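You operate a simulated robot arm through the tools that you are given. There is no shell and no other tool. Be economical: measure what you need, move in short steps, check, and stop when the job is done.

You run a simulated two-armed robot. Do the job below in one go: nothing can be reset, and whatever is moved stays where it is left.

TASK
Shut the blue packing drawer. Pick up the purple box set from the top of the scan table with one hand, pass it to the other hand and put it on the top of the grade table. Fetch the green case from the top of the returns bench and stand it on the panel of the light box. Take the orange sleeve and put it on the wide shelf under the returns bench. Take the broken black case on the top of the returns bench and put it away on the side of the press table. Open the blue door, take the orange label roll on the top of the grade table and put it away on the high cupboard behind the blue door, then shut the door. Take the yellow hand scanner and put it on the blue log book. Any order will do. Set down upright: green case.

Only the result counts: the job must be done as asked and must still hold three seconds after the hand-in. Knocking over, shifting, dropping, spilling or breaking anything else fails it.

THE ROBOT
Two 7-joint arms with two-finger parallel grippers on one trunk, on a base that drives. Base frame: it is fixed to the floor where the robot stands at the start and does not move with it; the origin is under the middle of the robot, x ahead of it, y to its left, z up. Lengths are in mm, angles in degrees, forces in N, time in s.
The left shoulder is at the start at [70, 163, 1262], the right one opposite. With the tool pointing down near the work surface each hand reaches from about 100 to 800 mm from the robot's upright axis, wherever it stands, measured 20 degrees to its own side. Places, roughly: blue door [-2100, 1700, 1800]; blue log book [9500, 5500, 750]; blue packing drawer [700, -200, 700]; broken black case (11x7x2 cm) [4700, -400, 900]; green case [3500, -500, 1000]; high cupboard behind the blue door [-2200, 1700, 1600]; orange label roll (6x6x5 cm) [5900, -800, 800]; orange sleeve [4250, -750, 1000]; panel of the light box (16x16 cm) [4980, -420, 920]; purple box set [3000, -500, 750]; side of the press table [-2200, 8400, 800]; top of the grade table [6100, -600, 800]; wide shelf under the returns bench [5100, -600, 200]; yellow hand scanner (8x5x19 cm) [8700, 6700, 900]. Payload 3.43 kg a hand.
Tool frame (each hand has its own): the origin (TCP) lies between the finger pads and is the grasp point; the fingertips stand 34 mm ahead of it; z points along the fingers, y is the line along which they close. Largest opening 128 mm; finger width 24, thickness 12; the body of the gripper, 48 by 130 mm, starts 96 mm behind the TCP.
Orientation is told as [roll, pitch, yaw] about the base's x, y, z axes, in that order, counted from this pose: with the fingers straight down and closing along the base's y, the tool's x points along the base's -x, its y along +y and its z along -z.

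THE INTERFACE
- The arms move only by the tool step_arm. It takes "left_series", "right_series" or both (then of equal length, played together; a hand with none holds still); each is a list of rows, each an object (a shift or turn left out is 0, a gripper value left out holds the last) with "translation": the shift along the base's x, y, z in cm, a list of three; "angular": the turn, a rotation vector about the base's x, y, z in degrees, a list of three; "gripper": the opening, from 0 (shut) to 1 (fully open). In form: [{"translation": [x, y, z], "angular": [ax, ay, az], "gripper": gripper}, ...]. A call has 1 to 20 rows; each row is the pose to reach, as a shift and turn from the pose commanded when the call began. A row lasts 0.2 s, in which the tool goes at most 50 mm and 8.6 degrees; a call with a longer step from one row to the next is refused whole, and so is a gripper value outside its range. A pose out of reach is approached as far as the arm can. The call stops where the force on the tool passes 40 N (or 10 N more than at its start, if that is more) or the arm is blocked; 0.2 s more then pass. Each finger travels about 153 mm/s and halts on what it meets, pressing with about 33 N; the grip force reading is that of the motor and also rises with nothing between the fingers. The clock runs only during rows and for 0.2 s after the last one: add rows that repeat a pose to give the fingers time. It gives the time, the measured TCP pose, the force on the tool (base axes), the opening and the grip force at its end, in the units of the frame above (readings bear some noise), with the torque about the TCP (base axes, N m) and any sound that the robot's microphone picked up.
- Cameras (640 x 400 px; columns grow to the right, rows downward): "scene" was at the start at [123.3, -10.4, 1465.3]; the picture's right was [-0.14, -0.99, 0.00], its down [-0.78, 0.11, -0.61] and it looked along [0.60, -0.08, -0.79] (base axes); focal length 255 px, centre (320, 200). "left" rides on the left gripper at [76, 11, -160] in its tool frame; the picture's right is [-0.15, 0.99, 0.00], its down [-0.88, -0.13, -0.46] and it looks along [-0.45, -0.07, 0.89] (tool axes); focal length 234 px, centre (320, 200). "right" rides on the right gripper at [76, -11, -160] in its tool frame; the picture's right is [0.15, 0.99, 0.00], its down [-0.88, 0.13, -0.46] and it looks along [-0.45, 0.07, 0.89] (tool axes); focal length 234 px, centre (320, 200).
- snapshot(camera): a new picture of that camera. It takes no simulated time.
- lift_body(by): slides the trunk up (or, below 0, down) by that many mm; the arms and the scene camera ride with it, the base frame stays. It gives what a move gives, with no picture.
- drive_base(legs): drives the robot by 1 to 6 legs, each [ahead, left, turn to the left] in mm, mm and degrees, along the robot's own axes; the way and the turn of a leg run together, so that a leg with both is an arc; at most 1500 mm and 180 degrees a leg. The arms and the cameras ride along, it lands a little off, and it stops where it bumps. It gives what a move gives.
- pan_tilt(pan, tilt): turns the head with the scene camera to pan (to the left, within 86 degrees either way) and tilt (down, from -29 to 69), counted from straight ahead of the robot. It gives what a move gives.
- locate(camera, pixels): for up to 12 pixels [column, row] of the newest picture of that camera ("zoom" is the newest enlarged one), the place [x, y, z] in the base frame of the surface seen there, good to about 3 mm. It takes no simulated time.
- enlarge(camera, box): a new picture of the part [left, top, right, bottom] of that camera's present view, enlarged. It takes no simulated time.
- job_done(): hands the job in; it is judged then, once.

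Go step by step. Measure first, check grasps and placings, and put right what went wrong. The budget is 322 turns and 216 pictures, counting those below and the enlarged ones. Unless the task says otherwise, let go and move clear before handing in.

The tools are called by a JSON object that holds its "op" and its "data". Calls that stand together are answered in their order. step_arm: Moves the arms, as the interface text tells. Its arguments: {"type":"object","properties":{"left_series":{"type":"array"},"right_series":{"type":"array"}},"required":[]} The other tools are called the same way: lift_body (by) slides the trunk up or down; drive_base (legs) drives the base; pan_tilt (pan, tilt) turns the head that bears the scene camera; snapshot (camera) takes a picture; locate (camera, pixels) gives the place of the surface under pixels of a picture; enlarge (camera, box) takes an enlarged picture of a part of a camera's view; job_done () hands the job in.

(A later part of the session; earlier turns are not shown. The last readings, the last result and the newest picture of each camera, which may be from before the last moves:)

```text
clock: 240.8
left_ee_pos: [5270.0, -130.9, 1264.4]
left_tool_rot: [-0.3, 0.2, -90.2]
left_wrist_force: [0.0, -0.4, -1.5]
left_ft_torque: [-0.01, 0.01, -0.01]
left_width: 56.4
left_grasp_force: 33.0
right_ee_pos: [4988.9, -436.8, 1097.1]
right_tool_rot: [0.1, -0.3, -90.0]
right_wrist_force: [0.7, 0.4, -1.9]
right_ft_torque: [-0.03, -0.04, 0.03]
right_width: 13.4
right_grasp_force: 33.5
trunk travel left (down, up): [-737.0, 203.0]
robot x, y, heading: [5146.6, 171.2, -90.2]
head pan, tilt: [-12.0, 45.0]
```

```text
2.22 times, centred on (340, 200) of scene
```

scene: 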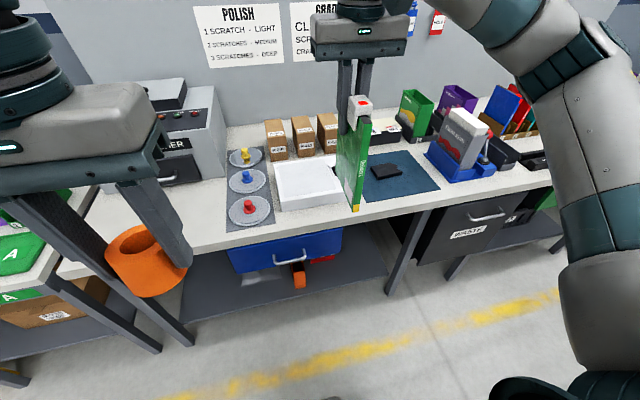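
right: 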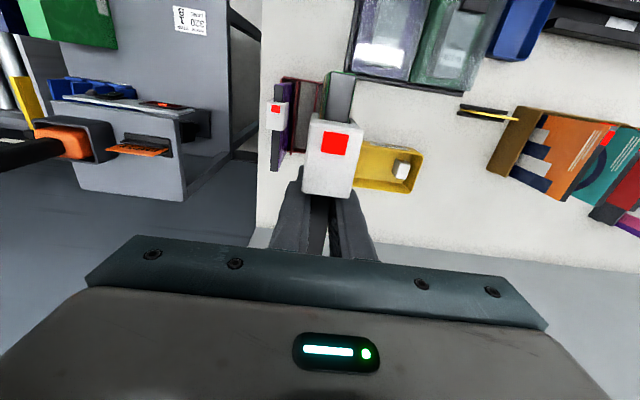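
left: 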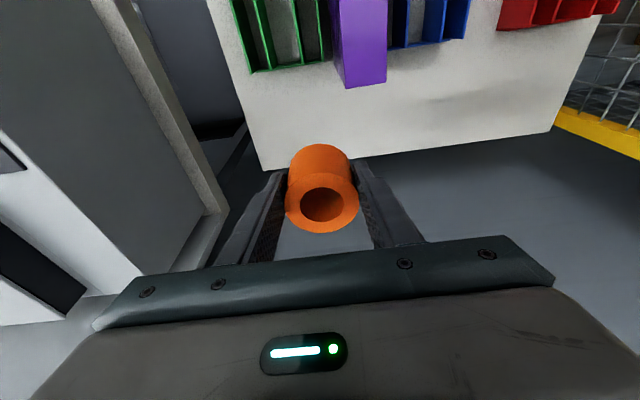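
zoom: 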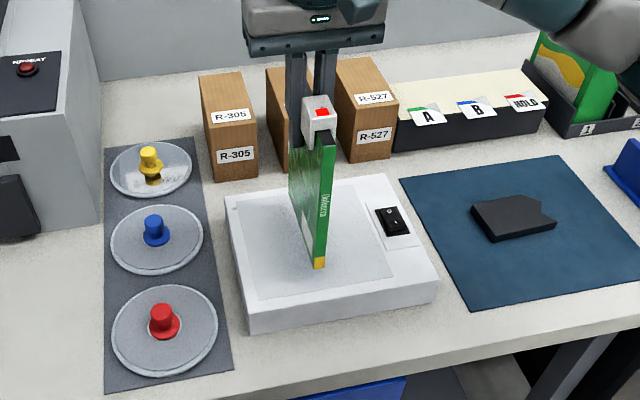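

{"op": "step_arm", "data": {"right_series": [{"translation": [0, 0, -1]}, {"translation": [0, 0, -2]}, {"translation": [0, 0, -2.4]}, {"translation": [0, 0, -2.4]}]}}

{"op": "step_arm", "data": {"right_series": [{"translation": [0, 0, -0.2]}, {"translation": [0, 0, -0.4]}, {"translation": [0, 0, -0.4]}]}}

```text
clock: 241.8
left_ee_pos: [5270.6, -128.8, 1263.9]
left_tool_rot: [-0.3, 0.1, -90.3]
left_wrist_force: [0.0, 0.7, -1.2]
left_ft_torque: [-0.01, -0.03, 0.0]
left_width: 56.3
left_grasp_force: 33.2
right_ee_pos: [4987.0, -438.2, 1073.5]
right_tool_rot: [0.0, -0.2, -90.0]
right_wrist_force: [0.1, -0.2, -0.9]
right_ft_torque: [-0.03, 0.01, 0.01]
right_width: 13.3
right_grasp_force: 32.7
trunk travel left (down, up): [-737.0, 203.0]
robot x, y, heading: [5145.7, 175.6, -90.1]
head pan, tilt: [-12.0, 45.0]
```

```text
clock: 242.6
left_ee_pos: [5270.6, -128.5, 1264.8]
left_tool_rot: [-0.3, 0.1, -90.1]
left_wrist_force: [0.4, -0.3, -1.3]
left_ft_torque: [0.01, 0.02, -0.02]
left_width: 56.2
left_grasp_force: 33.0
right_ee_pos: [4988.4, -436.7, 1071.2]
right_tool_rot: [0.1, -0.6, -89.9]
right_wrist_force: [-2.4, -6.9, 25.0]
right_ft_torque: [0.37, 0.35, 0.12]
right_width: 13.3
right_grasp_force: 33.0
trunk travel left (down, up): [-737.0, 203.0]
robot x, y, heading: [5146.3, 175.2, -90.1]
head pan, tilt: [-12.0, 45.0]
```

Contact. Ease off 2 mm, open gently, and rise.

{"op": "step_arm", "data": {"right_series": [{"translation": [0, 0, 0.25]}, {"translation": [0, 0, 0.25], "gripper": 0.14}, {"translation": [0, 0, 0.25], "gripper": 0.2}, {"translation": [0, 0, 0.25], "gripper": 0.3}, {"translation": [0, 0, 0.25], "gripper": 0.35}, {"translation": [0, 0, 1]}, {"translation": [0, 0, 3]}, {"translation": [0, 0, 6]}, {"translation": [0, 0, 10]}, {"translation": [0, 0, 14]}]}}

{"op": "enlarge", "data": {"camera": "scene", "box": [240, 110, 440, 290]}}

```text
clock: 244.8
left_ee_pos: [5270.4, -130.8, 1262.5]
left_tool_rot: [-0.4, 0.2, -90.1]
left_wrist_force: [-0.7, 0.8, -0.9]
left_ft_torque: [-0.02, -0.01, -0.02]
left_width: 56.3
left_grasp_force: 32.8
right_ee_pos: [4990.0, -435.2, 1210.3]
right_tool_rot: [0.0, -0.3, -90.0]
right_wrist_force: [0.5, 0.2, 0.0]
right_ft_torque: [0.01, 0.02, 0.01]
right_width: 44.7
right_grasp_force: 0.0
trunk travel left (down, up): [-737.0, 203.0]
robot x, y, heading: [5148.0, 171.2, -90.1]
head pan, tilt: [-12.0, 45.0]
```

```text
2.22 times, centred on (340, 200) of scene
```

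zoom: 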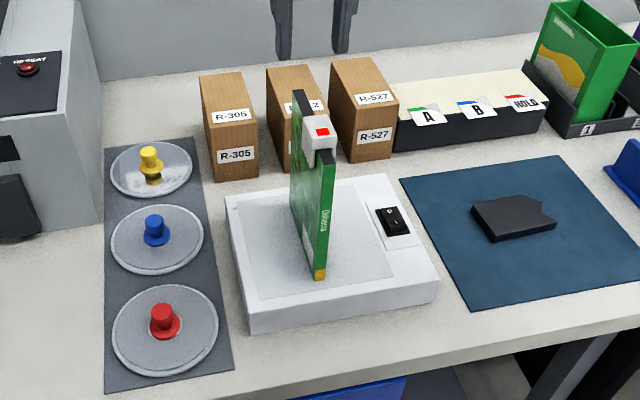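

The green case stands on the panel. Next the black case: shift right 310 mm and view it from above.

{"op": "drive_base", "data": {"legs": [[0, -315, 0]]}}

{"op": "snapshot", "data": {"camera": "right"}}

{"op": "snapshot", "data": {"camera": "scene"}}

```text
clock: 246.9
left_ee_pos: [4949.8, -130.9, 1263.8]
left_tool_rot: [-0.4, 0.2, -90.9]
left_wrist_force: [-0.5, 0.2, -1.2]
left_ft_torque: [0.0, -0.01, 0.01]
left_width: 56.4
left_grasp_force: 33.2
right_ee_pos: [4664.4, -431.0, 1209.9]
right_tool_rot: [0.0, -0.3, -90.8]
right_wrist_force: [-0.2, -0.5, 0.6]
right_ft_torque: [0.03, 0.02, -0.01]
right_width: 45.0
right_grasp_force: 0.0
trunk travel left (down, up): [-737.0, 203.0]
robot x, y, heading: [4824.9, 176.3, -90.9]
head pan, tilt: [-12.0, 45.0]
```

```text
110 pictures are left
```

right: 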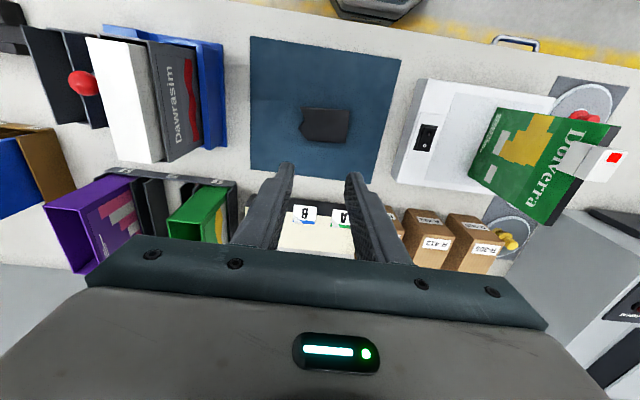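

```text
109 pictures are left
```

scene: 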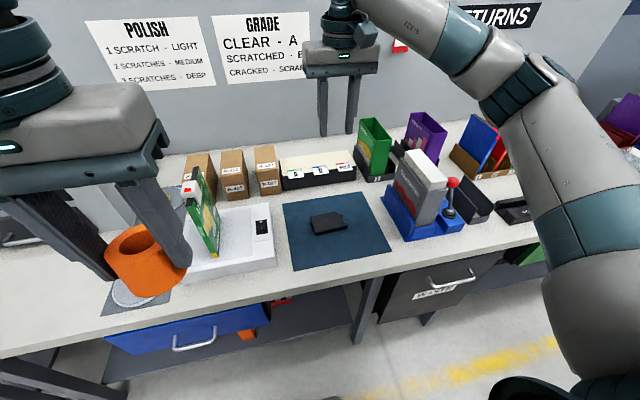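

{"op": "enlarge", "data": {"camera": "right", "box": [280, 80, 370, 160]}}

{"op": "locate", "data": {"camera": "right", "pixels": [[303, 108], [349, 109], [345, 140], [308, 142], [301, 125], [325, 125], [326, 108], [325, 141], [347, 125], [300, 138]]}}

```text
5.00 times, centred on (325, 120) of right
```

zoom: 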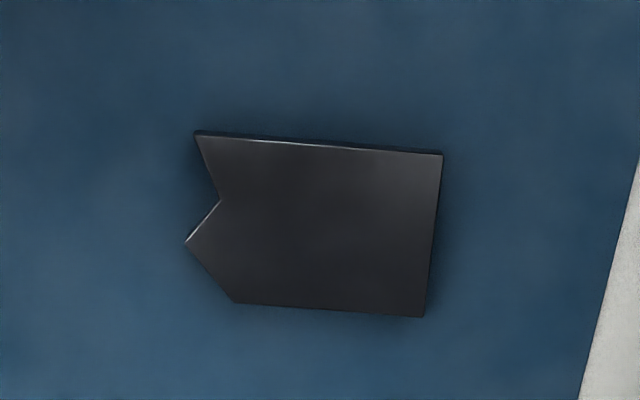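

```text
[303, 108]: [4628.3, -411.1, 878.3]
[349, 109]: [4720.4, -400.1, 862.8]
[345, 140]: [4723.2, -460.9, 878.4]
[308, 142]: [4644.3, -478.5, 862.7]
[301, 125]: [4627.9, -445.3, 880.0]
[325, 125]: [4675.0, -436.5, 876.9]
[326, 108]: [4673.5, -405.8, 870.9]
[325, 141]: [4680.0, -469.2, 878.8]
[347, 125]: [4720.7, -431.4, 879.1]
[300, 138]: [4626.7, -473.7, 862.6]
```

The parallel long sides lie at y≈-404 and -470, so I need the fingers closing along y. Lower a bit and turn the right hand +90°.

{"op": "step_arm", "data": {"right_series": [{"translation": [0.3, 0, -4], "angular": [0, 0, 8.5], "gripper": 1}, {"translation": [0.6, 0, -8], "angular": [0, 0, 17]}, {"translation": [0.9, 0, -11], "angular": [0, 0, 25.5]}, {"translation": [1, 0, -14], "angular": [0, 0, 34]}, {"translation": [1, 0, -16], "angular": [0, 0, 42.5]}, {"translation": [1, 0, -18], "angular": [0, 0, 51]}, {"translation": [1, 0, -19], "angular": [0, 0, 59.5]}, {"translation": [1, 0, -20], "angular": [0, 0, 68]}, {"translation": [1, 0, -20], "angular": [0, 0, 76.5]}, {"translation": [1, 0, -20], "angular": [0, 0, 85]}, {"translation": [1, 0, -20], "angular": [0, 0, 91]}, {"translation": [1, 0, -20], "angular": [0, 0, 91]}]}}

{"op": "snapshot", "data": {"camera": "right"}}

{"op": "snapshot", "data": {"camera": "scene"}}

```text
clock: 249.5
left_ee_pos: [4949.1, -130.7, 1265.0]
left_tool_rot: [-0.3, 0.3, -90.9]
left_wrist_force: [-1.1, 0.3, -0.6]
left_ft_torque: [0.02, 0.03, 0.01]
left_width: 56.4
left_grasp_force: 33.2
right_ee_pos: [4671.3, -335.2, 985.7]
right_tool_rot: [-4.4, -0.5, -12.9]
right_wrist_force: [0.5, -0.2, -0.1]
right_ft_torque: [-0.05, -0.03, -0.02]
right_width: 127.9
right_grasp_force: 0.1
right hand out of reach, approached as far as the arm can: row 8, 9, 10, 11, 12
trunk travel left (down, up): [-737.0, 203.0]
robot x, y, heading: [4827.9, 178.5, -90.9]
head pan, tilt: [-12.0, 45.0]
```

```text
107 pictures are left
```

right: 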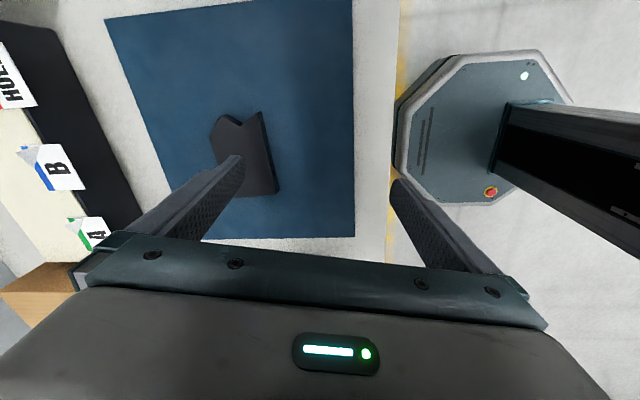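

```text
106 pictures are left
```

scene: 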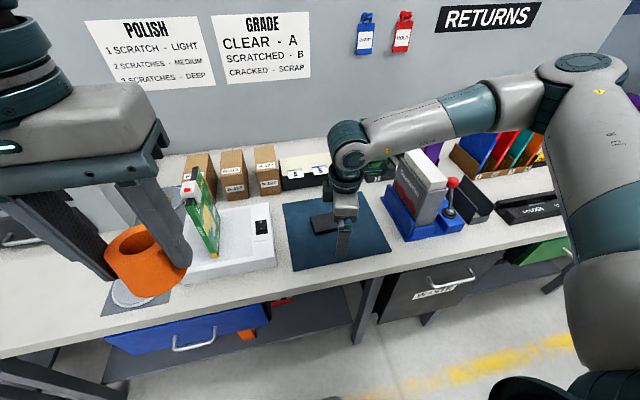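

Limited at yaw -13. Try the other direction (yaw -180) instead.

{"op": "step_arm", "data": {"right_series": [{"translation": [0, -1, 3], "angular": [0, 0, -8.5]}, {"translation": [0, -2, 6], "angular": [0, 0, -17]}, {"translation": [0, -3, 9], "angular": [0, 0, -25.5]}, {"translation": [0, -4, 10], "angular": [0, 0, -34]}, {"translation": [0, -5, 10], "angular": [0, 0, -42.5]}, {"translation": [0, -6, 10], "angular": [0, 0, -51]}, {"translation": [0, -7, 10], "angular": [0, 0, -59.5]}, {"translation": [0, -8, 10], "angular": [0, 0, -68]}, {"translation": [0, -9, 10], "angular": [0, 0, -76.5]}, {"translation": [0, -10, 10], "angular": [0, 0, -85]}, {"translation": [0, -10, 10], "angular": [0, 0, -93.5]}, {"translation": [0, -10, 10], "angular": [0, 0, -102]}, {"translation": [0, -10, 10], "angular": [0, 0, -110.5]}, {"translation": [0, -10, 10], "angular": [0, 0, -119]}, {"translation": [0, -10, 10], "angular": [0, 0, -127.5]}, {"translation": [0, -10, 10], "angular": [0, 0, -136]}, {"translation": [0, -10, 10], "angular": [0, 0, -144.5]}, {"translation": [0, -10, 10], "angular": [0, 0, -153]}, {"translation": [0, -10, 10], "angular": [0, 0, -161]}, {"translation": [0, -10, 10], "angular": [0, 0, -167]}]}}

{"op": "snapshot", "data": {"camera": "scene"}}

```text
clock: 253.7
left_ee_pos: [4949.6, -130.9, 1262.8]
left_tool_rot: [-0.3, 0.1, -90.9]
left_wrist_force: [-0.2, 0.2, -2.0]
left_ft_torque: [0.03, 0.0, -0.03]
left_width: 56.2
left_grasp_force: 32.7
right_ee_pos: [4670.8, -435.7, 1086.4]
right_tool_rot: [-4.5, -0.5, -179.9]
right_wrist_force: [0.1, 0.7, -0.9]
right_ft_torque: [0.01, 0.06, -0.01]
right_width: 127.8
right_grasp_force: 0.1
trunk travel left (down, up): [-737.0, 203.0]
robot x, y, heading: [4829.3, 175.8, -90.9]
head pan, tilt: [-12.0, 45.0]
```

```text
105 pictures are left
```

scene: 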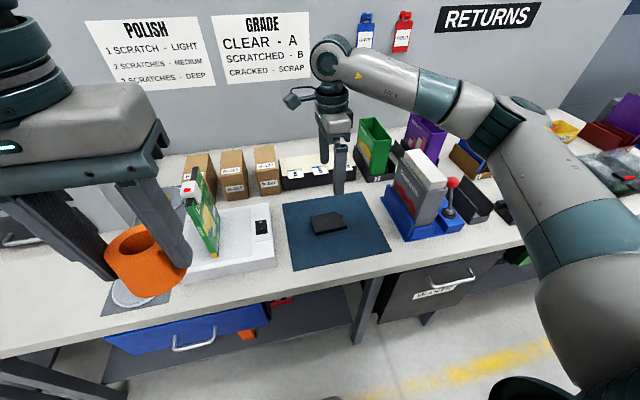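

Reachable. Remove the 4.5° tilt and look.

{"op": "step_arm", "data": {"right_series": [{"translation": [0.5, 0, -3], "angular": [-4.5, 0, 0], "gripper": 0.8}, {"translation": [1, 0, -6], "angular": [-4.5, 0, 0]}, {"translation": [1, 0, -9], "angular": [-4.5, 0, 0]}, {"translation": [1, 0, -10], "angular": [-4.5, 0, 0]}, {"translation": [1, 0, -10], "angular": [-4.5, 0, 0]}]}}

{"op": "snapshot", "data": {"camera": "right"}}

```text
clock: 254.9
left_ee_pos: [4950.1, -130.0, 1263.4]
left_tool_rot: [-0.3, 0.1, -90.9]
left_wrist_force: [0.1, 0.7, -1.6]
left_ft_torque: [0.02, 0.0, -0.01]
left_width: 56.3
left_grasp_force: 33.6
right_ee_pos: [4678.9, -436.4, 987.9]
right_tool_rot: [0.1, -0.5, -179.8]
right_wrist_force: [0.7, 0.1, -0.3]
right_ft_torque: [0.01, -0.02, 0.02]
right_width: 102.3
right_grasp_force: 0.2
trunk travel left (down, up): [-737.0, 203.0]
robot x, y, heading: [4828.5, 176.7, -90.9]
head pan, tilt: [-12.0, 45.0]
```

```text
104 pictures are left
```

right: 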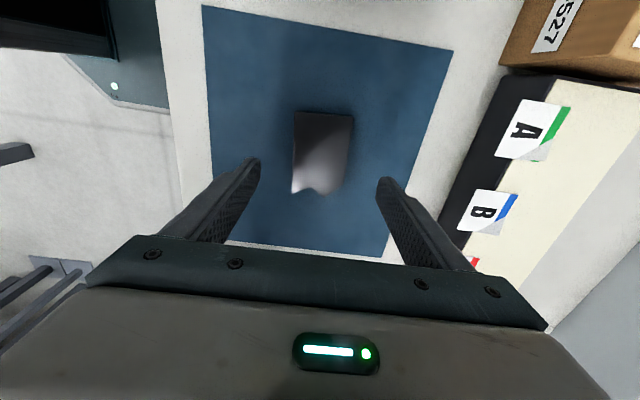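

{"op": "locate", "data": {"camera": "right", "pixels": [[295, 115], [352, 118], [292, 190], [340, 185], [320, 150], [297, 150], [347, 150], [325, 195]]}}

```text
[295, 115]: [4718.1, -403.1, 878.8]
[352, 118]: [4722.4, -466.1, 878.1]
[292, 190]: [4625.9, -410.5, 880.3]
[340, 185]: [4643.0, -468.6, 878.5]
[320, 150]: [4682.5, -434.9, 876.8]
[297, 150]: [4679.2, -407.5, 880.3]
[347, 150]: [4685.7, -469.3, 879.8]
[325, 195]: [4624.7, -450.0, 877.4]
```

{"op": "step_arm", "data": {"right_series": [{"translation": [0.5, 0, -3]}, {"translation": [0.5, 0, -6]}, {"translation": [0.5, 0, -8]}, {"translation": [0.5, 0, -8.8]}, {"translation": [0.5, 0, -8.8]}]}}

{"op": "snapshot", "data": {"camera": "right"}}

```text
clock: 256.1
left_ee_pos: [4948.3, -129.7, 1264.6]
left_tool_rot: [-0.3, 0.2, -90.9]
left_wrist_force: [-0.5, -0.4, -0.4]
left_ft_torque: [0.01, 0.03, 0.02]
left_width: 56.5
left_grasp_force: 32.4
right_ee_pos: [4685.0, -436.5, 898.6]
right_tool_rot: [0.1, -0.5, -179.9]
right_wrist_force: [-0.2, 0.1, -0.3]
right_ft_torque: [0.01, 0.01, 0.01]
right_width: 102.3
right_grasp_force: 0.1
trunk travel left (down, up): [-737.0, 203.0]
robot x, y, heading: [4826.5, 174.6, -91.0]
head pan, tilt: [-12.0, 45.0]
```

```text
103 pictures are left
```

right: 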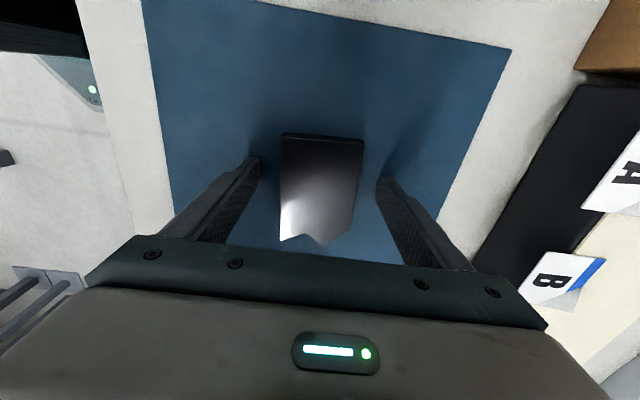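

{"op": "step_arm", "data": {"right_series": [{"gripper": 0.6}, {"gripper": 0.5}, {"gripper": 0.3}, {"gripper": 0}, {"gripper": 0}]}}

{"op": "step_arm", "data": {"right_series": [{"translation": [0, 0, 1]}, {"translation": [0, 0, 4]}, {"translation": [0, 0, 8]}, {"translation": [0, 0, 12]}, {"translation": [0, 0, 16]}, {"translation": [0, 0, 20]}, {"translation": [0, 0, 24]}]}}

{"op": "snapshot", "data": {"camera": "right"}}

```text
clock: 257.3
left_ee_pos: [4949.5, -130.7, 1264.7]
left_tool_rot: [-0.2, 0.2, -90.9]
left_wrist_force: [-0.2, 0.6, -0.7]
left_ft_torque: [0.01, 0.0, 0.01]
left_width: 56.0
left_grasp_force: 33.5
right_ee_pos: [4686.3, -437.2, 899.6]
right_tool_rot: [0.1, -0.5, -180.0]
right_wrist_force: [-0.1, -0.3, 0.6]
right_ft_torque: [0.03, -0.01, 0.0]
right_width: 63.8
right_grasp_force: 33.2
trunk travel left (down, up): [-737.0, 203.0]
robot x, y, heading: [4826.7, 174.9, -90.7]
head pan, tilt: [-12.0, 45.0]
```

```text
clock: 258.9
left_ee_pos: [4948.0, -128.7, 1263.4]
left_tool_rot: [-0.3, 0.2, -90.9]
left_wrist_force: [-0.2, 1.0, -0.9]
left_ft_torque: [0.01, -0.01, 0.02]
left_width: 56.2
left_grasp_force: 33.1
right_ee_pos: [4685.1, -434.6, 1138.5]
right_tool_rot: [0.2, -0.5, -179.9]
right_wrist_force: [-0.5, 0.3, -0.2]
right_ft_torque: [-0.03, 0.02, -0.02]
right_width: 63.9
right_grasp_force: 33.1
trunk travel left (down, up): [-737.0, 203.0]
robot x, y, heading: [4826.6, 170.4, -90.8]
head pan, tilt: [-12.0, 45.0]
```

```text
102 pictures are left
```

right: 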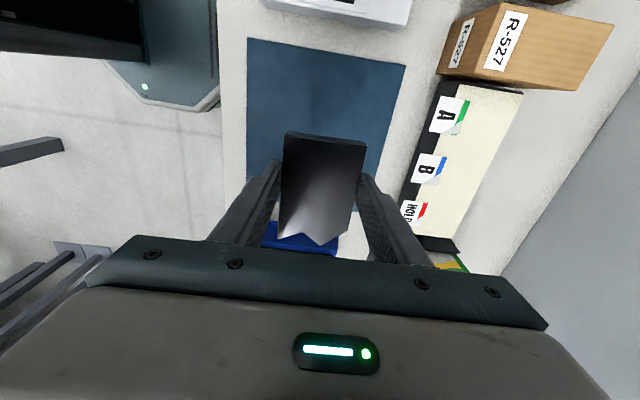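

Black case held (63.9 mm). Retract both hands, back into the aisle and look around for a route to the press table.

{"op": "step_arm", "data": {"right_series": [{"translation": [0, 4, 2]}, {"translation": [0, 7, 4]}, {"translation": [0, 10, 5]}, {"translation": [0, 13, 5]}, {"translation": [0, 15, 5]}]}}

{"op": "drive_base", "data": {"legs": [[-330, 0, 0], [0, 400, 0], [0, 0, 90]]}}

{"op": "pan_tilt", "data": {"pan": 45, "tilt": 12}}

{"op": "snapshot", "data": {"camera": "scene"}}

{"op": "pan_tilt", "data": {"pan": 86, "tilt": 12}}

{"op": "snapshot", "data": {"camera": "scene"}}

```text
clock: 260.1
left_ee_pos: [4950.2, -129.6, 1263.3]
left_tool_rot: [-0.4, 0.2, -90.8]
left_wrist_force: [0.7, -1.1, 0.2]
left_ft_torque: [0.03, -0.03, -0.01]
left_width: 56.2
left_grasp_force: 32.6
right_ee_pos: [4686.6, -285.4, 1186.9]
right_tool_rot: [0.1, -0.5, -179.8]
right_wrist_force: [0.3, -0.3, -0.2]
right_ft_torque: [0.02, 0.04, 0.02]
right_width: 63.6
right_grasp_force: 33.4
trunk travel left (down, up): [-737.0, 203.0]
robot x, y, heading: [4823.4, 175.2, -90.8]
head pan, tilt: [-12.0, 45.0]
```

```text
clock: 268.1
left_ee_pos: [5539.0, 605.9, 1264.6]
left_tool_rot: [-0.3, 0.3, -3.6]
left_wrist_force: [0.2, 0.0, 0.0]
left_ft_torque: [0.0, 0.02, 0.02]
left_width: 56.1
left_grasp_force: 33.2
right_ee_pos: [5682.8, 336.7, 1186.7]
right_tool_rot: [0.1, -0.5, -92.5]
right_wrist_force: [1.3, -0.3, -1.1]
right_ft_torque: [0.02, -0.02, 0.02]
right_width: 63.7
right_grasp_force: 32.9
trunk travel left (down, up): [-737.0, 203.0]
robot x, y, heading: [5228.0, 500.4, -3.7]
head pan, tilt: [-12.0, 45.0]
```

```text
clock: 269.3
left_ee_pos: [5539.4, 606.2, 1263.7]
left_tool_rot: [-0.2, 0.2, -3.7]
left_wrist_force: [-0.4, 0.2, -1.1]
left_ft_torque: [0.01, 0.01, -0.01]
left_width: 56.2
left_grasp_force: 33.3
right_ee_pos: [5683.0, 337.0, 1187.4]
right_tool_rot: [0.2, -0.4, -92.7]
right_wrist_force: [0.8, 0.1, 0.2]
right_ft_torque: [0.0, 0.02, 0.03]
right_width: 64.0
right_grasp_force: 33.3
trunk travel left (down, up): [-737.0, 203.0]
robot x, y, heading: [5232.2, 499.0, -3.7]
head pan, tilt: [45.0, 12.0]
```

```text
101 pictures are left
```

scene: 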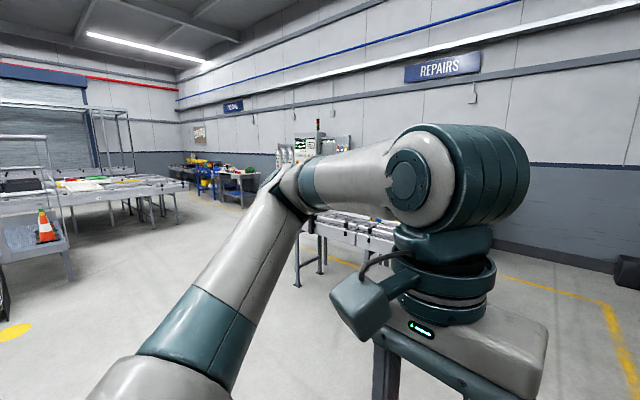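

```text
clock: 270.4
left_ee_pos: [5539.0, 605.5, 1265.1]
left_tool_rot: [-0.3, 0.2, -3.7]
left_wrist_force: [-0.3, -1.2, -1.2]
left_ft_torque: [-0.03, -0.01, 0.0]
left_width: 55.9
left_grasp_force: 33.0
right_ee_pos: [5683.6, 337.0, 1185.9]
right_tool_rot: [0.0, -0.5, -92.6]
right_wrist_force: [0.3, -0.5, -0.9]
right_ft_torque: [0.02, -0.02, -0.02]
right_width: 63.6
right_grasp_force: 33.3
trunk travel left (down, up): [-737.0, 203.0]
robot x, y, heading: [5228.7, 496.1, -3.7]
head pan, tilt: [85.9, 12.0]
```

```text
100 pictures are left
```

scene: 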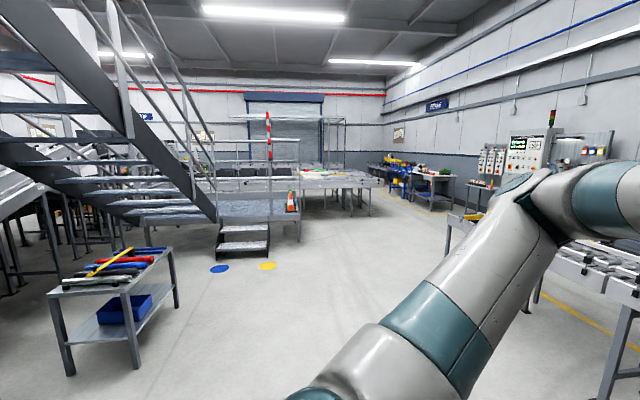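

{"op": "locate", "data": {"camera": "scene", "pixels": [[120, 370], [170, 330], [240, 255], [300, 240], [360, 215], [350, 280], [300, 300], [280, 185], [340, 190], [400, 200], [470, 200], [500, 270]]}}

{"op": "locate", "data": {"camera": "scene", "pixels": [[370, 175], [425, 190], [285, 110], [330, 150], [60, 330], [20, 280], [220, 215], [150, 210], [560, 230], [480, 225], [445, 220], [410, 165]]}}

```text
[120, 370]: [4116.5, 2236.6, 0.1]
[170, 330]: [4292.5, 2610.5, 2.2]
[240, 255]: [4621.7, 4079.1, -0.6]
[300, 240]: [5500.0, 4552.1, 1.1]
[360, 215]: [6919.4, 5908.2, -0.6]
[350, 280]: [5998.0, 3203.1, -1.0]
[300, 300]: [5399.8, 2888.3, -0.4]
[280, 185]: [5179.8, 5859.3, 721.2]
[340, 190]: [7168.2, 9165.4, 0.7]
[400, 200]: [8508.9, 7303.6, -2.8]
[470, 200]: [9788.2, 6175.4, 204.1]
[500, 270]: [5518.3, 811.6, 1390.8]
```

```text
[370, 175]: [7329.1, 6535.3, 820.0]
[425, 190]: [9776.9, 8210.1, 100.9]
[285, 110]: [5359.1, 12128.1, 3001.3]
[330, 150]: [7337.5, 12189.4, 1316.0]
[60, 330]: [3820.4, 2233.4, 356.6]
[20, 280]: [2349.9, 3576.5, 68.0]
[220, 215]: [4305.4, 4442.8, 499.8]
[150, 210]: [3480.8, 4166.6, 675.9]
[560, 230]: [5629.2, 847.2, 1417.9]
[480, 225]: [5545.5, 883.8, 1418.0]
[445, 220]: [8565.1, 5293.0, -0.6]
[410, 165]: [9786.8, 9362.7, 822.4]
```

Open floor lies to +y here, but the press table (-2200,8400) and the door are at the far -x side. I'll turn around and drive back along the aisle, then look there.

{"op": "drive_base", "data": {"legs": [[0, 0, 92], [0, 0, 92], [0, 180, 0], [1500, 0, 0]]}}

{"op": "pan_tilt", "data": {"pan": 0, "tilt": 10}}

{"op": "snapshot", "data": {"camera": "scene"}}

```text
clock: 286.7
left_ee_pos: [3439.7, 140.4, 1263.5]
left_tool_rot: [-0.3, 0.2, -177.3]
left_wrist_force: [0.2, 0.2, -1.1]
left_ft_torque: [0.0, -0.01, 0.02]
left_width: 56.3
left_grasp_force: 33.2
right_ee_pos: [3267.6, 390.1, 1185.4]
right_tool_rot: [0.1, -0.5, 93.8]
right_wrist_force: [-0.9, -0.2, -0.8]
right_ft_torque: [-0.02, 0.0, -0.01]
right_width: 63.6
right_grasp_force: 32.6
trunk travel left (down, up): [-737.0, 203.0]
robot x, y, heading: [3735.8, 281.9, -177.3]
head pan, tilt: [85.9, 12.0]
```

```text
clock: 288.3
left_ee_pos: [3440.4, 140.6, 1264.0]
left_tool_rot: [-0.3, 0.2, -177.2]
left_wrist_force: [-0.7, 0.1, -0.8]
left_ft_torque: [0.03, -0.02, 0.0]
left_width: 56.3
left_grasp_force: 33.3
right_ee_pos: [3266.5, 390.6, 1187.0]
right_tool_rot: [0.0, -0.5, 93.8]
right_wrist_force: [-0.2, -0.5, -1.1]
right_ft_torque: [0.0, -0.03, -0.01]
right_width: 63.7
right_grasp_force: 33.0
trunk travel left (down, up): [-737.0, 203.0]
robot x, y, heading: [3737.5, 282.0, -177.3]
head pan, tilt: [0.0, 10.0]
```

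```text
99 pictures are left
```

scene: 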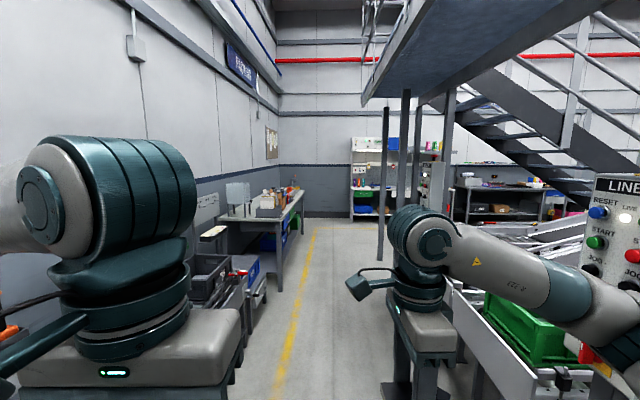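

{"op": "drive_base", "data": {"legs": [[0, 0, -2.7], [1500, 0, 0], [1500, 0, 0], [600, 0, 0]]}}

{"op": "pan_tilt", "data": {"pan": -45, "tilt": 8}}

{"op": "snapshot", "data": {"camera": "scene"}}

{"op": "pan_tilt", "data": {"pan": 0, "tilt": 5}}

{"op": "snapshot", "data": {"camera": "scene"}}

```text
clock: 306.3
left_ee_pos: [-191.0, 238.5, 1265.0]
left_tool_rot: [-0.3, 0.2, 178.8]
left_wrist_force: [0.4, -0.8, -1.4]
left_ft_torque: [-0.01, 0.0, 0.0]
left_width: 56.1
left_grasp_force: 32.9
right_ee_pos: [-345.9, 500.5, 1186.7]
right_tool_rot: [0.1, -0.6, 89.9]
right_wrist_force: [0.8, 0.1, -1.1]
right_ft_torque: [0.04, -0.02, -0.03]
right_width: 63.6
right_grasp_force: 33.0
trunk travel left (down, up): [-737.0, 203.0]
robot x, y, heading: [115.0, 362.5, 178.8]
head pan, tilt: [0.0, 10.0]
```

```text
clock: 307.4
left_ee_pos: [-191.3, 238.2, 1264.4]
left_tool_rot: [-0.3, 0.1, 178.8]
left_wrist_force: [0.4, 0.1, -1.7]
left_ft_torque: [0.01, 0.0, 0.01]
left_width: 56.3
left_grasp_force: 33.1
right_ee_pos: [-346.5, 501.0, 1186.1]
right_tool_rot: [0.0, -0.5, 90.0]
right_wrist_force: [-0.1, 0.5, -0.9]
right_ft_torque: [-0.02, 0.01, 0.04]
right_width: 63.9
right_grasp_force: 32.8
trunk travel left (down, up): [-737.0, 203.0]
robot x, y, heading: [114.3, 361.2, 179.1]
head pan, tilt: [-45.0, 8.0]
```

```text
98 pictures are left
```

scene: 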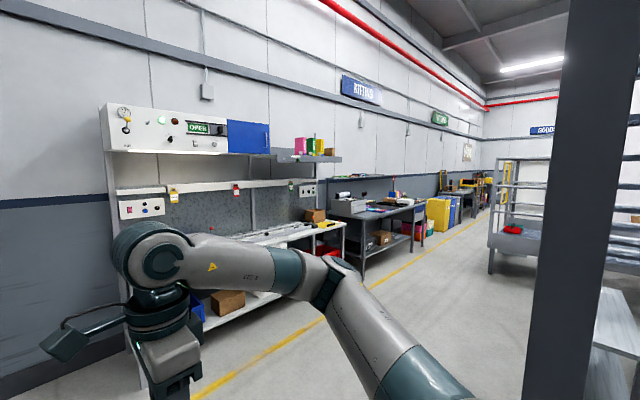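

```text
clock: 308.5
left_ee_pos: [-192.1, 239.0, 1263.2]
left_tool_rot: [-0.3, 0.2, 178.7]
left_wrist_force: [0.1, 0.2, -0.3]
left_ft_torque: [0.01, 0.01, 0.01]
left_width: 56.4
left_grasp_force: 33.1
right_ee_pos: [-346.2, 500.9, 1186.3]
right_tool_rot: [0.1, -0.6, 89.9]
right_wrist_force: [-0.6, 0.1, -0.5]
right_ft_torque: [-0.04, 0.01, 0.0]
right_width: 63.9
right_grasp_force: 32.4
trunk travel left (down, up): [-737.0, 203.0]
robot x, y, heading: [116.1, 358.1, 178.9]
head pan, tilt: [0.0, 5.0]
```

```text
97 pictures are left
```

scene: 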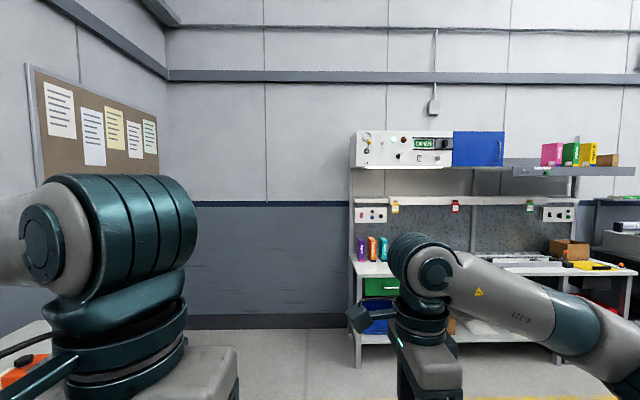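

{"op": "locate", "data": {"camera": "scene", "pixels": [[455, 135], [502, 135], [455, 163], [502, 163], [499, 150], [400, 150], [560, 170], [440, 270], [600, 270], [360, 330], [360, 365]]}}

{"op": "enlarge", "data": {"camera": "scene", "box": [340, 110, 640, 300]}}

{"op": "pan_tilt", "data": {"pan": -60, "tilt": 15}}

{"op": "snapshot", "data": {"camera": "scene"}}

{"op": "locate", "data": {"camera": "scene", "pixels": [[470, 380], [500, 350], [420, 240], [440, 200], [350, 180], [340, 200], [330, 230], [300, 200], [455, 180], [400, 170], [350, 170], [230, 260]]}}

```text
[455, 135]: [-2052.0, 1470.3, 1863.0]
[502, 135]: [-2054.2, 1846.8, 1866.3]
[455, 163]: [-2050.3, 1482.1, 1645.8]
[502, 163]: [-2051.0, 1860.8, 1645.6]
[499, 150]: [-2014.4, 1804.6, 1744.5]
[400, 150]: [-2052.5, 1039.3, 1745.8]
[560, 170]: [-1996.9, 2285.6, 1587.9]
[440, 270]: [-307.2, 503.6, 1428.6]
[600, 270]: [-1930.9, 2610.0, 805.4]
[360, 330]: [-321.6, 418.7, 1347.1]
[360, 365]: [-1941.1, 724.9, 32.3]
```

```text
2.11 times, centred on (490, 205) of scene
```

zoom: 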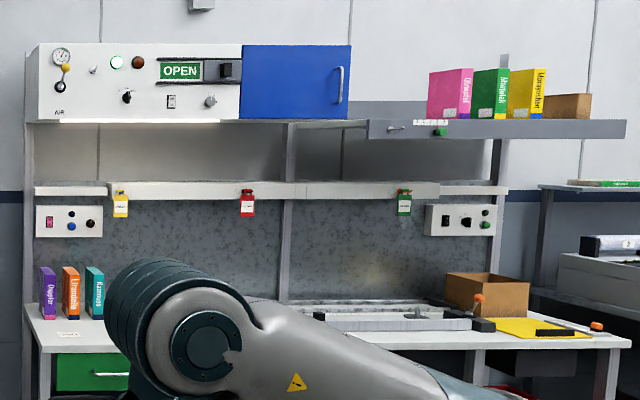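

```text
clock: 309.8
left_ee_pos: [-191.5, 238.2, 1264.9]
left_tool_rot: [-0.3, 0.2, 178.8]
left_wrist_force: [-1.0, -0.2, -0.4]
left_ft_torque: [-0.02, -0.02, 0.05]
left_width: 56.1
left_grasp_force: 33.1
right_ee_pos: [-346.6, 500.8, 1185.6]
right_tool_rot: [0.1, -0.5, 89.9]
right_wrist_force: [0.2, -0.4, -0.5]
right_ft_torque: [0.01, 0.02, 0.0]
right_width: 63.7
right_grasp_force: 33.1
trunk travel left (down, up): [-737.0, 203.0]
robot x, y, heading: [115.6, 360.0, 179.0]
head pan, tilt: [-60.0, 15.0]
```

```text
95 pictures are left
```

scene: 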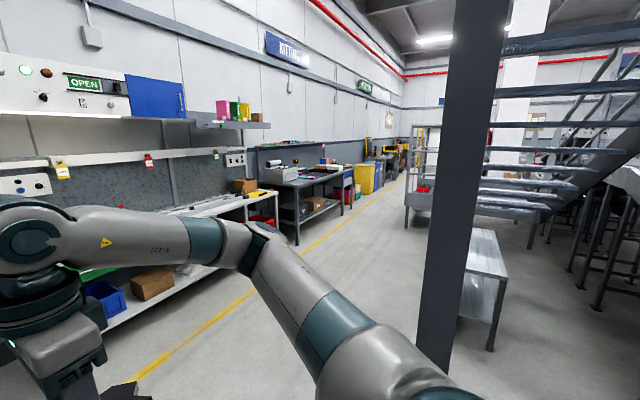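

```text
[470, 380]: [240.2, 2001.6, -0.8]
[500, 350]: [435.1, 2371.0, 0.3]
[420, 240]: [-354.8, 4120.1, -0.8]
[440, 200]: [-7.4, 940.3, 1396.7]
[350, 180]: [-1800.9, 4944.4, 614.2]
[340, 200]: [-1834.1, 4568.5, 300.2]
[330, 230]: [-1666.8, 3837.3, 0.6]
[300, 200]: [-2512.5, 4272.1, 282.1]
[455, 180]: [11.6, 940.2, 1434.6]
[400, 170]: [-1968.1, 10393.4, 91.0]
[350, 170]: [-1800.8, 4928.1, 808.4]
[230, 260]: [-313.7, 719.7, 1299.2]
```

Door: x=-2050, y 1480–1860, z 1645–1866, handle at y≈1810 (hinge at y 1480). A clear corridor runs along x≈-1000 to the press table; drive there.

{"op": "drive_base", "data": {"legs": [[1080, 0, 1], [0, 0, -90], [1500, 0, 0], [1500, 0, 0], [1500, 0, 0]]}}

{"op": "pan_tilt", "data": {"pan": 15, "tilt": 15}}

{"op": "snapshot", "data": {"camera": "scene"}}

```text
clock: 336.6
left_ee_pos: [-966.7, 4280.7, 1263.5]
left_tool_rot: [-0.3, 0.2, 88.9]
left_wrist_force: [0.2, 1.2, 0.0]
left_ft_torque: [-0.01, 0.02, -0.01]
left_width: 56.2
left_grasp_force: 33.5
right_ee_pos: [-705.1, 4426.6, 1188.8]
right_tool_rot: [0.0, -0.6, 0.7]
right_wrist_force: [1.1, -6.3, 3.5]
right_ft_torque: [1.09, 0.08, -0.14]
right_width: 63.8
right_grasp_force: 33.2
trunk travel left (down, up): [-737.0, 203.0]
robot x, y, heading: [-848.8, 3974.3, 88.9]
head pan, tilt: [-60.0, 15.0]
stopped in leg 5: the force on the tool passed its limit at 218 N (the readings are from after the stop); the commanded pose is now the measured one
```

```text
clock: 338.1
left_ee_pos: [-966.4, 4280.2, 1263.1]
left_tool_rot: [-0.3, 0.1, 88.9]
left_wrist_force: [-0.3, -0.3, -0.3]
left_ft_torque: [-0.04, 0.0, -0.03]
left_width: 55.9
left_grasp_force: 32.5
right_ee_pos: [-705.2, 4426.9, 1189.0]
right_tool_rot: [-0.1, -0.7, 0.6]
right_wrist_force: [0.7, -6.5, 3.7]
right_ft_torque: [1.27, 0.08, -0.25]
right_width: 64.0
right_grasp_force: 33.1
trunk travel left (down, up): [-737.0, 203.0]
robot x, y, heading: [-849.0, 3978.7, 88.9]
head pan, tilt: [15.0, 15.0]
```

```text
94 pictures are left
```

scene: 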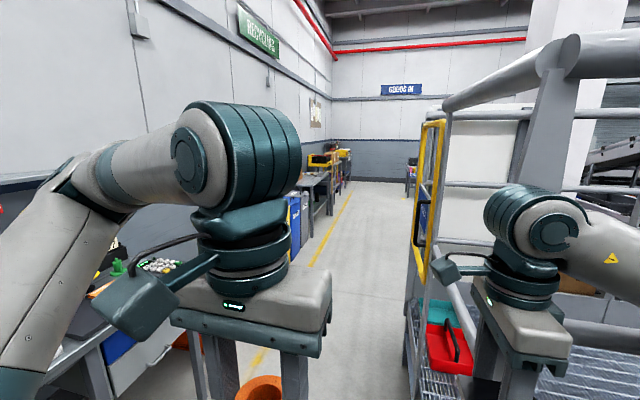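

The right hand bumped a railing of a platform on the right. Back off and inspect.

{"op": "drive_base", "data": {"legs": [[-250, 0, 0]]}}

{"op": "pan_tilt", "data": {"pan": -15, "tilt": 25}}

{"op": "snapshot", "data": {"camera": "scene"}}

{"op": "snapshot", "data": {"camera": "right"}}

```text
clock: 339.9
left_ee_pos: [-970.1, 4033.2, 1263.3]
left_tool_rot: [-0.3, 0.5, 88.4]
left_wrist_force: [0.4, 0.1, -0.2]
left_ft_torque: [-0.04, -0.01, 0.02]
left_width: 56.2
left_grasp_force: 32.4
right_ee_pos: [-706.0, 4176.6, 1188.0]
right_tool_rot: [-0.3, -0.7, 0.1]
right_wrist_force: [-0.7, -0.9, -0.7]
right_ft_torque: [0.0, 0.03, 0.01]
right_width: 63.9
right_grasp_force: 32.8
trunk travel left (down, up): [-737.0, 203.0]
robot x, y, heading: [-846.5, 3722.6, 88.6]
head pan, tilt: [15.0, 15.0]
```

```text
clock: 340.8
left_ee_pos: [-970.0, 4032.7, 1263.5]
left_tool_rot: [-0.2, 0.4, 88.4]
left_wrist_force: [-0.1, 0.6, -1.6]
left_ft_torque: [0.0, 0.02, -0.01]
left_width: 56.3
left_grasp_force: 33.0
right_ee_pos: [-708.2, 4176.4, 1186.6]
right_tool_rot: [-0.3, -0.8, 0.1]
right_wrist_force: [1.0, -0.1, -0.6]
right_ft_torque: [-0.01, 0.01, 0.06]
right_width: 63.9
right_grasp_force: 32.8
trunk travel left (down, up): [-737.0, 203.0]
robot x, y, heading: [-849.2, 3728.1, 88.4]
head pan, tilt: [-15.0, 25.0]
```

```text
93 pictures are left
```

scene: 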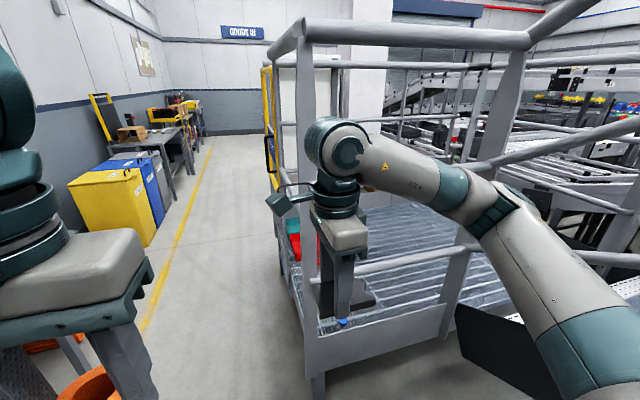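

```text
92 pictures are left
```

right: 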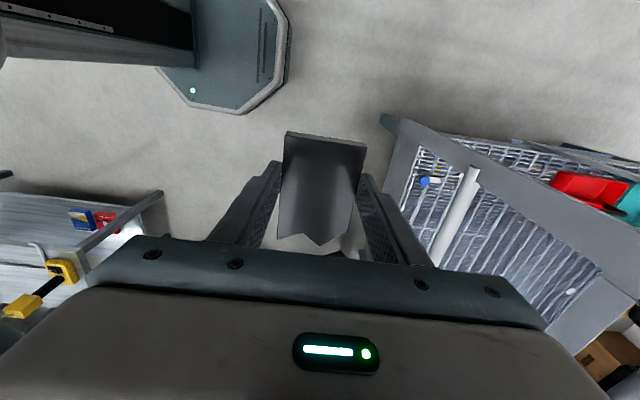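

{"op": "locate", "data": {"camera": "scene", "pixels": [[312, 380], [265, 240], [272, 70], [308, 30], [150, 240], [120, 240], [190, 150], [250, 130], [90, 195], [195, 290], [215, 160]]}}

{"op": "enlarge", "data": {"camera": "scene", "box": [60, 60, 330, 240]}}

```text
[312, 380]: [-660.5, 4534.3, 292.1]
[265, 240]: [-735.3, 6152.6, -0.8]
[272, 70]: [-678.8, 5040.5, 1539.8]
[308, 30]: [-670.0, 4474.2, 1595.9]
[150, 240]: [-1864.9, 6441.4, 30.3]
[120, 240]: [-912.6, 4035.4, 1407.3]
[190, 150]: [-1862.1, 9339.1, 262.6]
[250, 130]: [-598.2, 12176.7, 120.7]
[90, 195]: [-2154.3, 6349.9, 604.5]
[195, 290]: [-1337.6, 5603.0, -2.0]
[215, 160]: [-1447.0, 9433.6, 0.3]
```

```text
2.22 times, centred on (195, 150) of scene
```

zoom: 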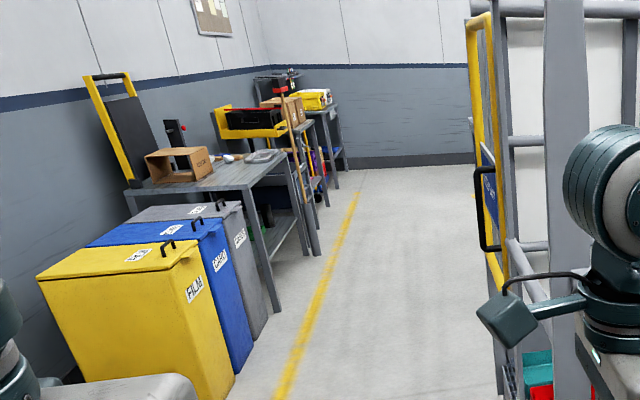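

Platform edge x≈-735, bins at x≈-1865. Shift to x≈-1300 and continue to y≈7300.

{"op": "drive_base", "data": {"legs": [[0, 440, 1.6], [1500, 0, 0], [1500, 0, 0]]}}

{"op": "pan_tilt", "data": {"pan": 40, "tilt": 25}}

{"op": "snapshot", "data": {"camera": "scene"}}

```text
clock: 357.5
left_ee_pos: [-1537.3, 7001.5, 1262.7]
left_tool_rot: [-0.3, 0.3, 91.1]
left_wrist_force: [-0.2, 0.0, -1.4]
left_ft_torque: [0.03, 0.02, -0.01]
left_width: 56.3
left_grasp_force: 33.1
right_ee_pos: [-1281.3, 7158.2, 1188.6]
right_tool_rot: [-0.2, -0.7, 2.8]
right_wrist_force: [-0.1, 0.2, -0.3]
right_ft_torque: [-0.02, 0.01, 0.02]
right_width: 63.8
right_grasp_force: 33.2
trunk travel left (down, up): [-737.0, 203.0]
robot x, y, heading: [-1406.8, 6699.2, 91.5]
head pan, tilt: [-15.0, 25.0]
```

```text
clock: 358.7
left_ee_pos: [-1537.3, 7002.0, 1263.4]
left_tool_rot: [-0.3, 0.5, 91.2]
left_wrist_force: [-0.2, -0.1, -0.9]
left_ft_torque: [-0.03, 0.02, 0.01]
left_width: 56.5
left_grasp_force: 32.6
right_ee_pos: [-1280.8, 7158.6, 1187.8]
right_tool_rot: [-0.2, -0.7, 2.9]
right_wrist_force: [1.1, -0.8, 0.0]
right_ft_torque: [-0.02, 0.0, 0.01]
right_width: 63.7
right_grasp_force: 33.6
trunk travel left (down, up): [-737.0, 203.0]
robot x, y, heading: [-1405.3, 6703.1, 91.0]
head pan, tilt: [40.0, 25.0]
```

```text
90 pictures are left
```

scene: 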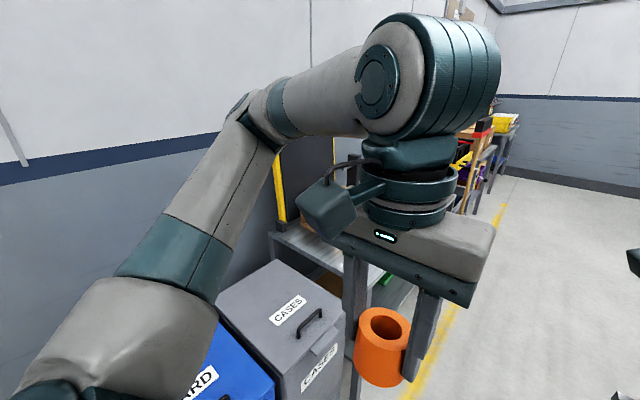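

{"op": "drive_base", "data": {"legs": [[1400, -250, 0], [0, 0, 89]]}}

{"op": "pan_tilt", "data": {"pan": 0, "tilt": 30}}

{"op": "snapshot", "data": {"camera": "scene"}}

```text
clock: 369.6
left_ee_pos: [-1488.0, 7967.5, 1263.7]
left_tool_rot: [-0.4, 0.3, -179.5]
left_wrist_force: [0.6, -0.2, -0.2]
left_ft_torque: [-0.02, 0.01, -0.02]
left_width: 55.9
left_grasp_force: 32.8
right_ee_pos: [-1640.8, 8226.6, 1187.0]
right_tool_rot: [-0.3, -0.7, 92.0]
right_wrist_force: [-0.6, -1.3, -0.6]
right_ft_torque: [0.0, -0.03, -0.01]
right_width: 63.7
right_grasp_force: 33.0
trunk travel left (down, up): [-737.0, 203.0]
robot x, y, heading: [-1187.3, 8098.0, -179.5]
head pan, tilt: [40.0, 25.0]
```

```text
clock: 370.6
left_ee_pos: [-1488.0, 7968.1, 1265.1]
left_tool_rot: [-0.2, 0.4, -179.5]
left_wrist_force: [-0.9, 0.3, 0.1]
left_ft_torque: [0.0, 0.02, 0.02]
left_width: 56.5
left_grasp_force: 33.0
right_ee_pos: [-1641.8, 8223.8, 1186.9]
right_tool_rot: [-0.3, -0.7, 92.0]
right_wrist_force: [0.1, 0.2, 0.0]
right_ft_torque: [0.02, 0.0, 0.0]
right_width: 63.7
right_grasp_force: 32.7
trunk travel left (down, up): [-737.0, 203.0]
robot x, y, heading: [-1186.8, 8098.8, -179.7]
head pan, tilt: [0.0, 30.0]
```

```text
89 pictures are left
```

scene: 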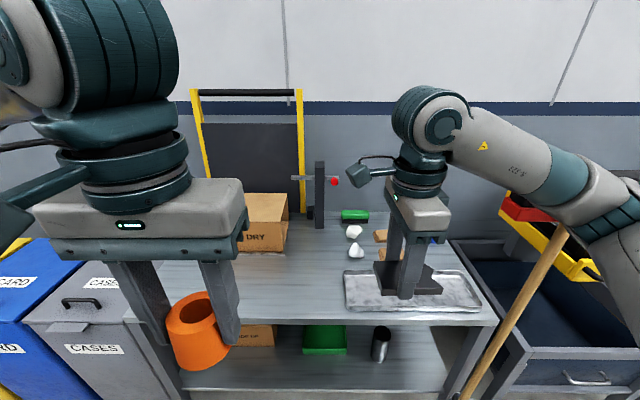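

{"op": "step_arm", "data": {"right_series": [{"translation": [2, 2, 2]}, {"translation": [4, 4, 4]}, {"translation": [6, 7, 6]}, {"translation": [8, 10, 8]}, {"translation": [9, 13, 10]}]}}

{"op": "snapshot", "data": {"camera": "scene"}}

{"op": "locate", "data": {"camera": "scene", "pixels": [[300, 280], [345, 300], [470, 300], [455, 270], [345, 275], [440, 225], [370, 235], [320, 220], [490, 320], [300, 315], [355, 215], [260, 300]]}}

```text
clock: 371.8
left_ee_pos: [-1487.0, 7968.9, 1264.0]
left_tool_rot: [-0.4, 0.2, -179.6]
left_wrist_force: [0.1, 0.1, -0.9]
left_ft_torque: [-0.03, 0.06, 0.01]
left_width: 56.3
left_grasp_force: 32.9
right_ee_pos: [-1550.4, 8361.2, 1285.8]
right_tool_rot: [-0.2, -0.6, 92.3]
right_wrist_force: [0.2, -0.7, -0.4]
right_ft_torque: [-0.02, 0.05, 0.01]
right_width: 63.6
right_grasp_force: 32.9
trunk travel left (down, up): [-737.0, 203.0]
robot x, y, heading: [-1184.2, 8096.5, -179.6]
head pan, tilt: [0.0, 30.0]
```

```text
88 pictures are left
```

scene: 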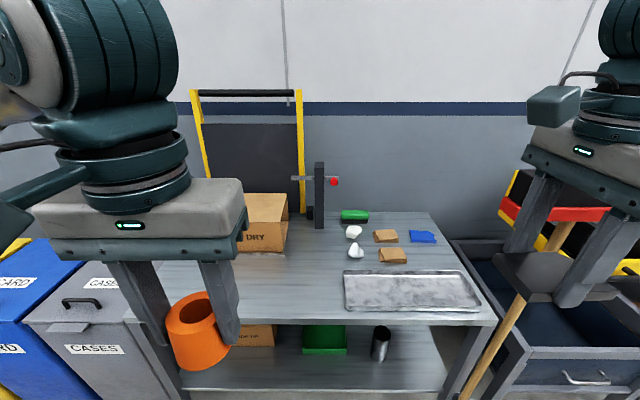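

```text
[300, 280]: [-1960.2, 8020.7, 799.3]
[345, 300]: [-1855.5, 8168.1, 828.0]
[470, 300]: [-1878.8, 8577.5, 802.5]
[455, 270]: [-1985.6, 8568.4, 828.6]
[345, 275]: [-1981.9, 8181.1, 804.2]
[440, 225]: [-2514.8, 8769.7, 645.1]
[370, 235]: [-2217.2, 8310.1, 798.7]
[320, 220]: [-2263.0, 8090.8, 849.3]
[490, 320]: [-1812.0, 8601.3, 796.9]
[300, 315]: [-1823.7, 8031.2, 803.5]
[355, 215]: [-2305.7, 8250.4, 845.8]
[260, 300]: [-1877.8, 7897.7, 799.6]
```

{"op": "enlarge", "data": {"camera": "scene", "box": [240, 150, 500, 320]}}

{"op": "locate", "data": {"camera": "zoom", "pixels": [[330, 185], [400, 210], [345, 235], [450, 200], [440, 245], [290, 210], [300, 300], [500, 240], [470, 150], [195, 150], [260, 285], [200, 250]]}}

```text
2.35 times, centred on (370, 235) of scene
```

zoom: 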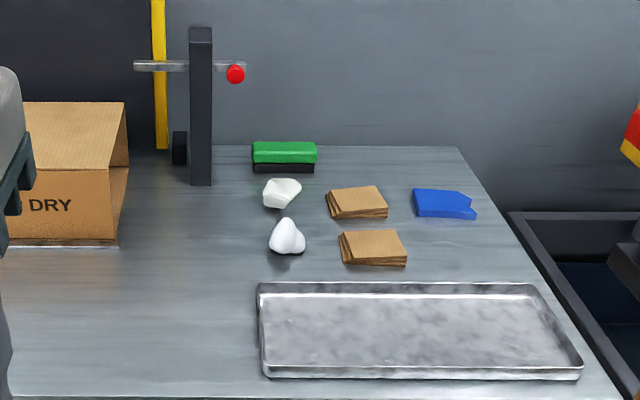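

```text
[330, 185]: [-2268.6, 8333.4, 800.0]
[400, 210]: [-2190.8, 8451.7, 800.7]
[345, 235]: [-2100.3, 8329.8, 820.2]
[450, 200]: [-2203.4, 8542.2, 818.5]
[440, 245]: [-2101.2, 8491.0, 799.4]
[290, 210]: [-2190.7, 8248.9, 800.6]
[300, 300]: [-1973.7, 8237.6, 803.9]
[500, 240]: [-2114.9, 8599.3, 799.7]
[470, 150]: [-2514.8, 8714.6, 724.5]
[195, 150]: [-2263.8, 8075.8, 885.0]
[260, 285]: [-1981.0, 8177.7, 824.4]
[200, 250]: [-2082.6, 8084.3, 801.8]
```

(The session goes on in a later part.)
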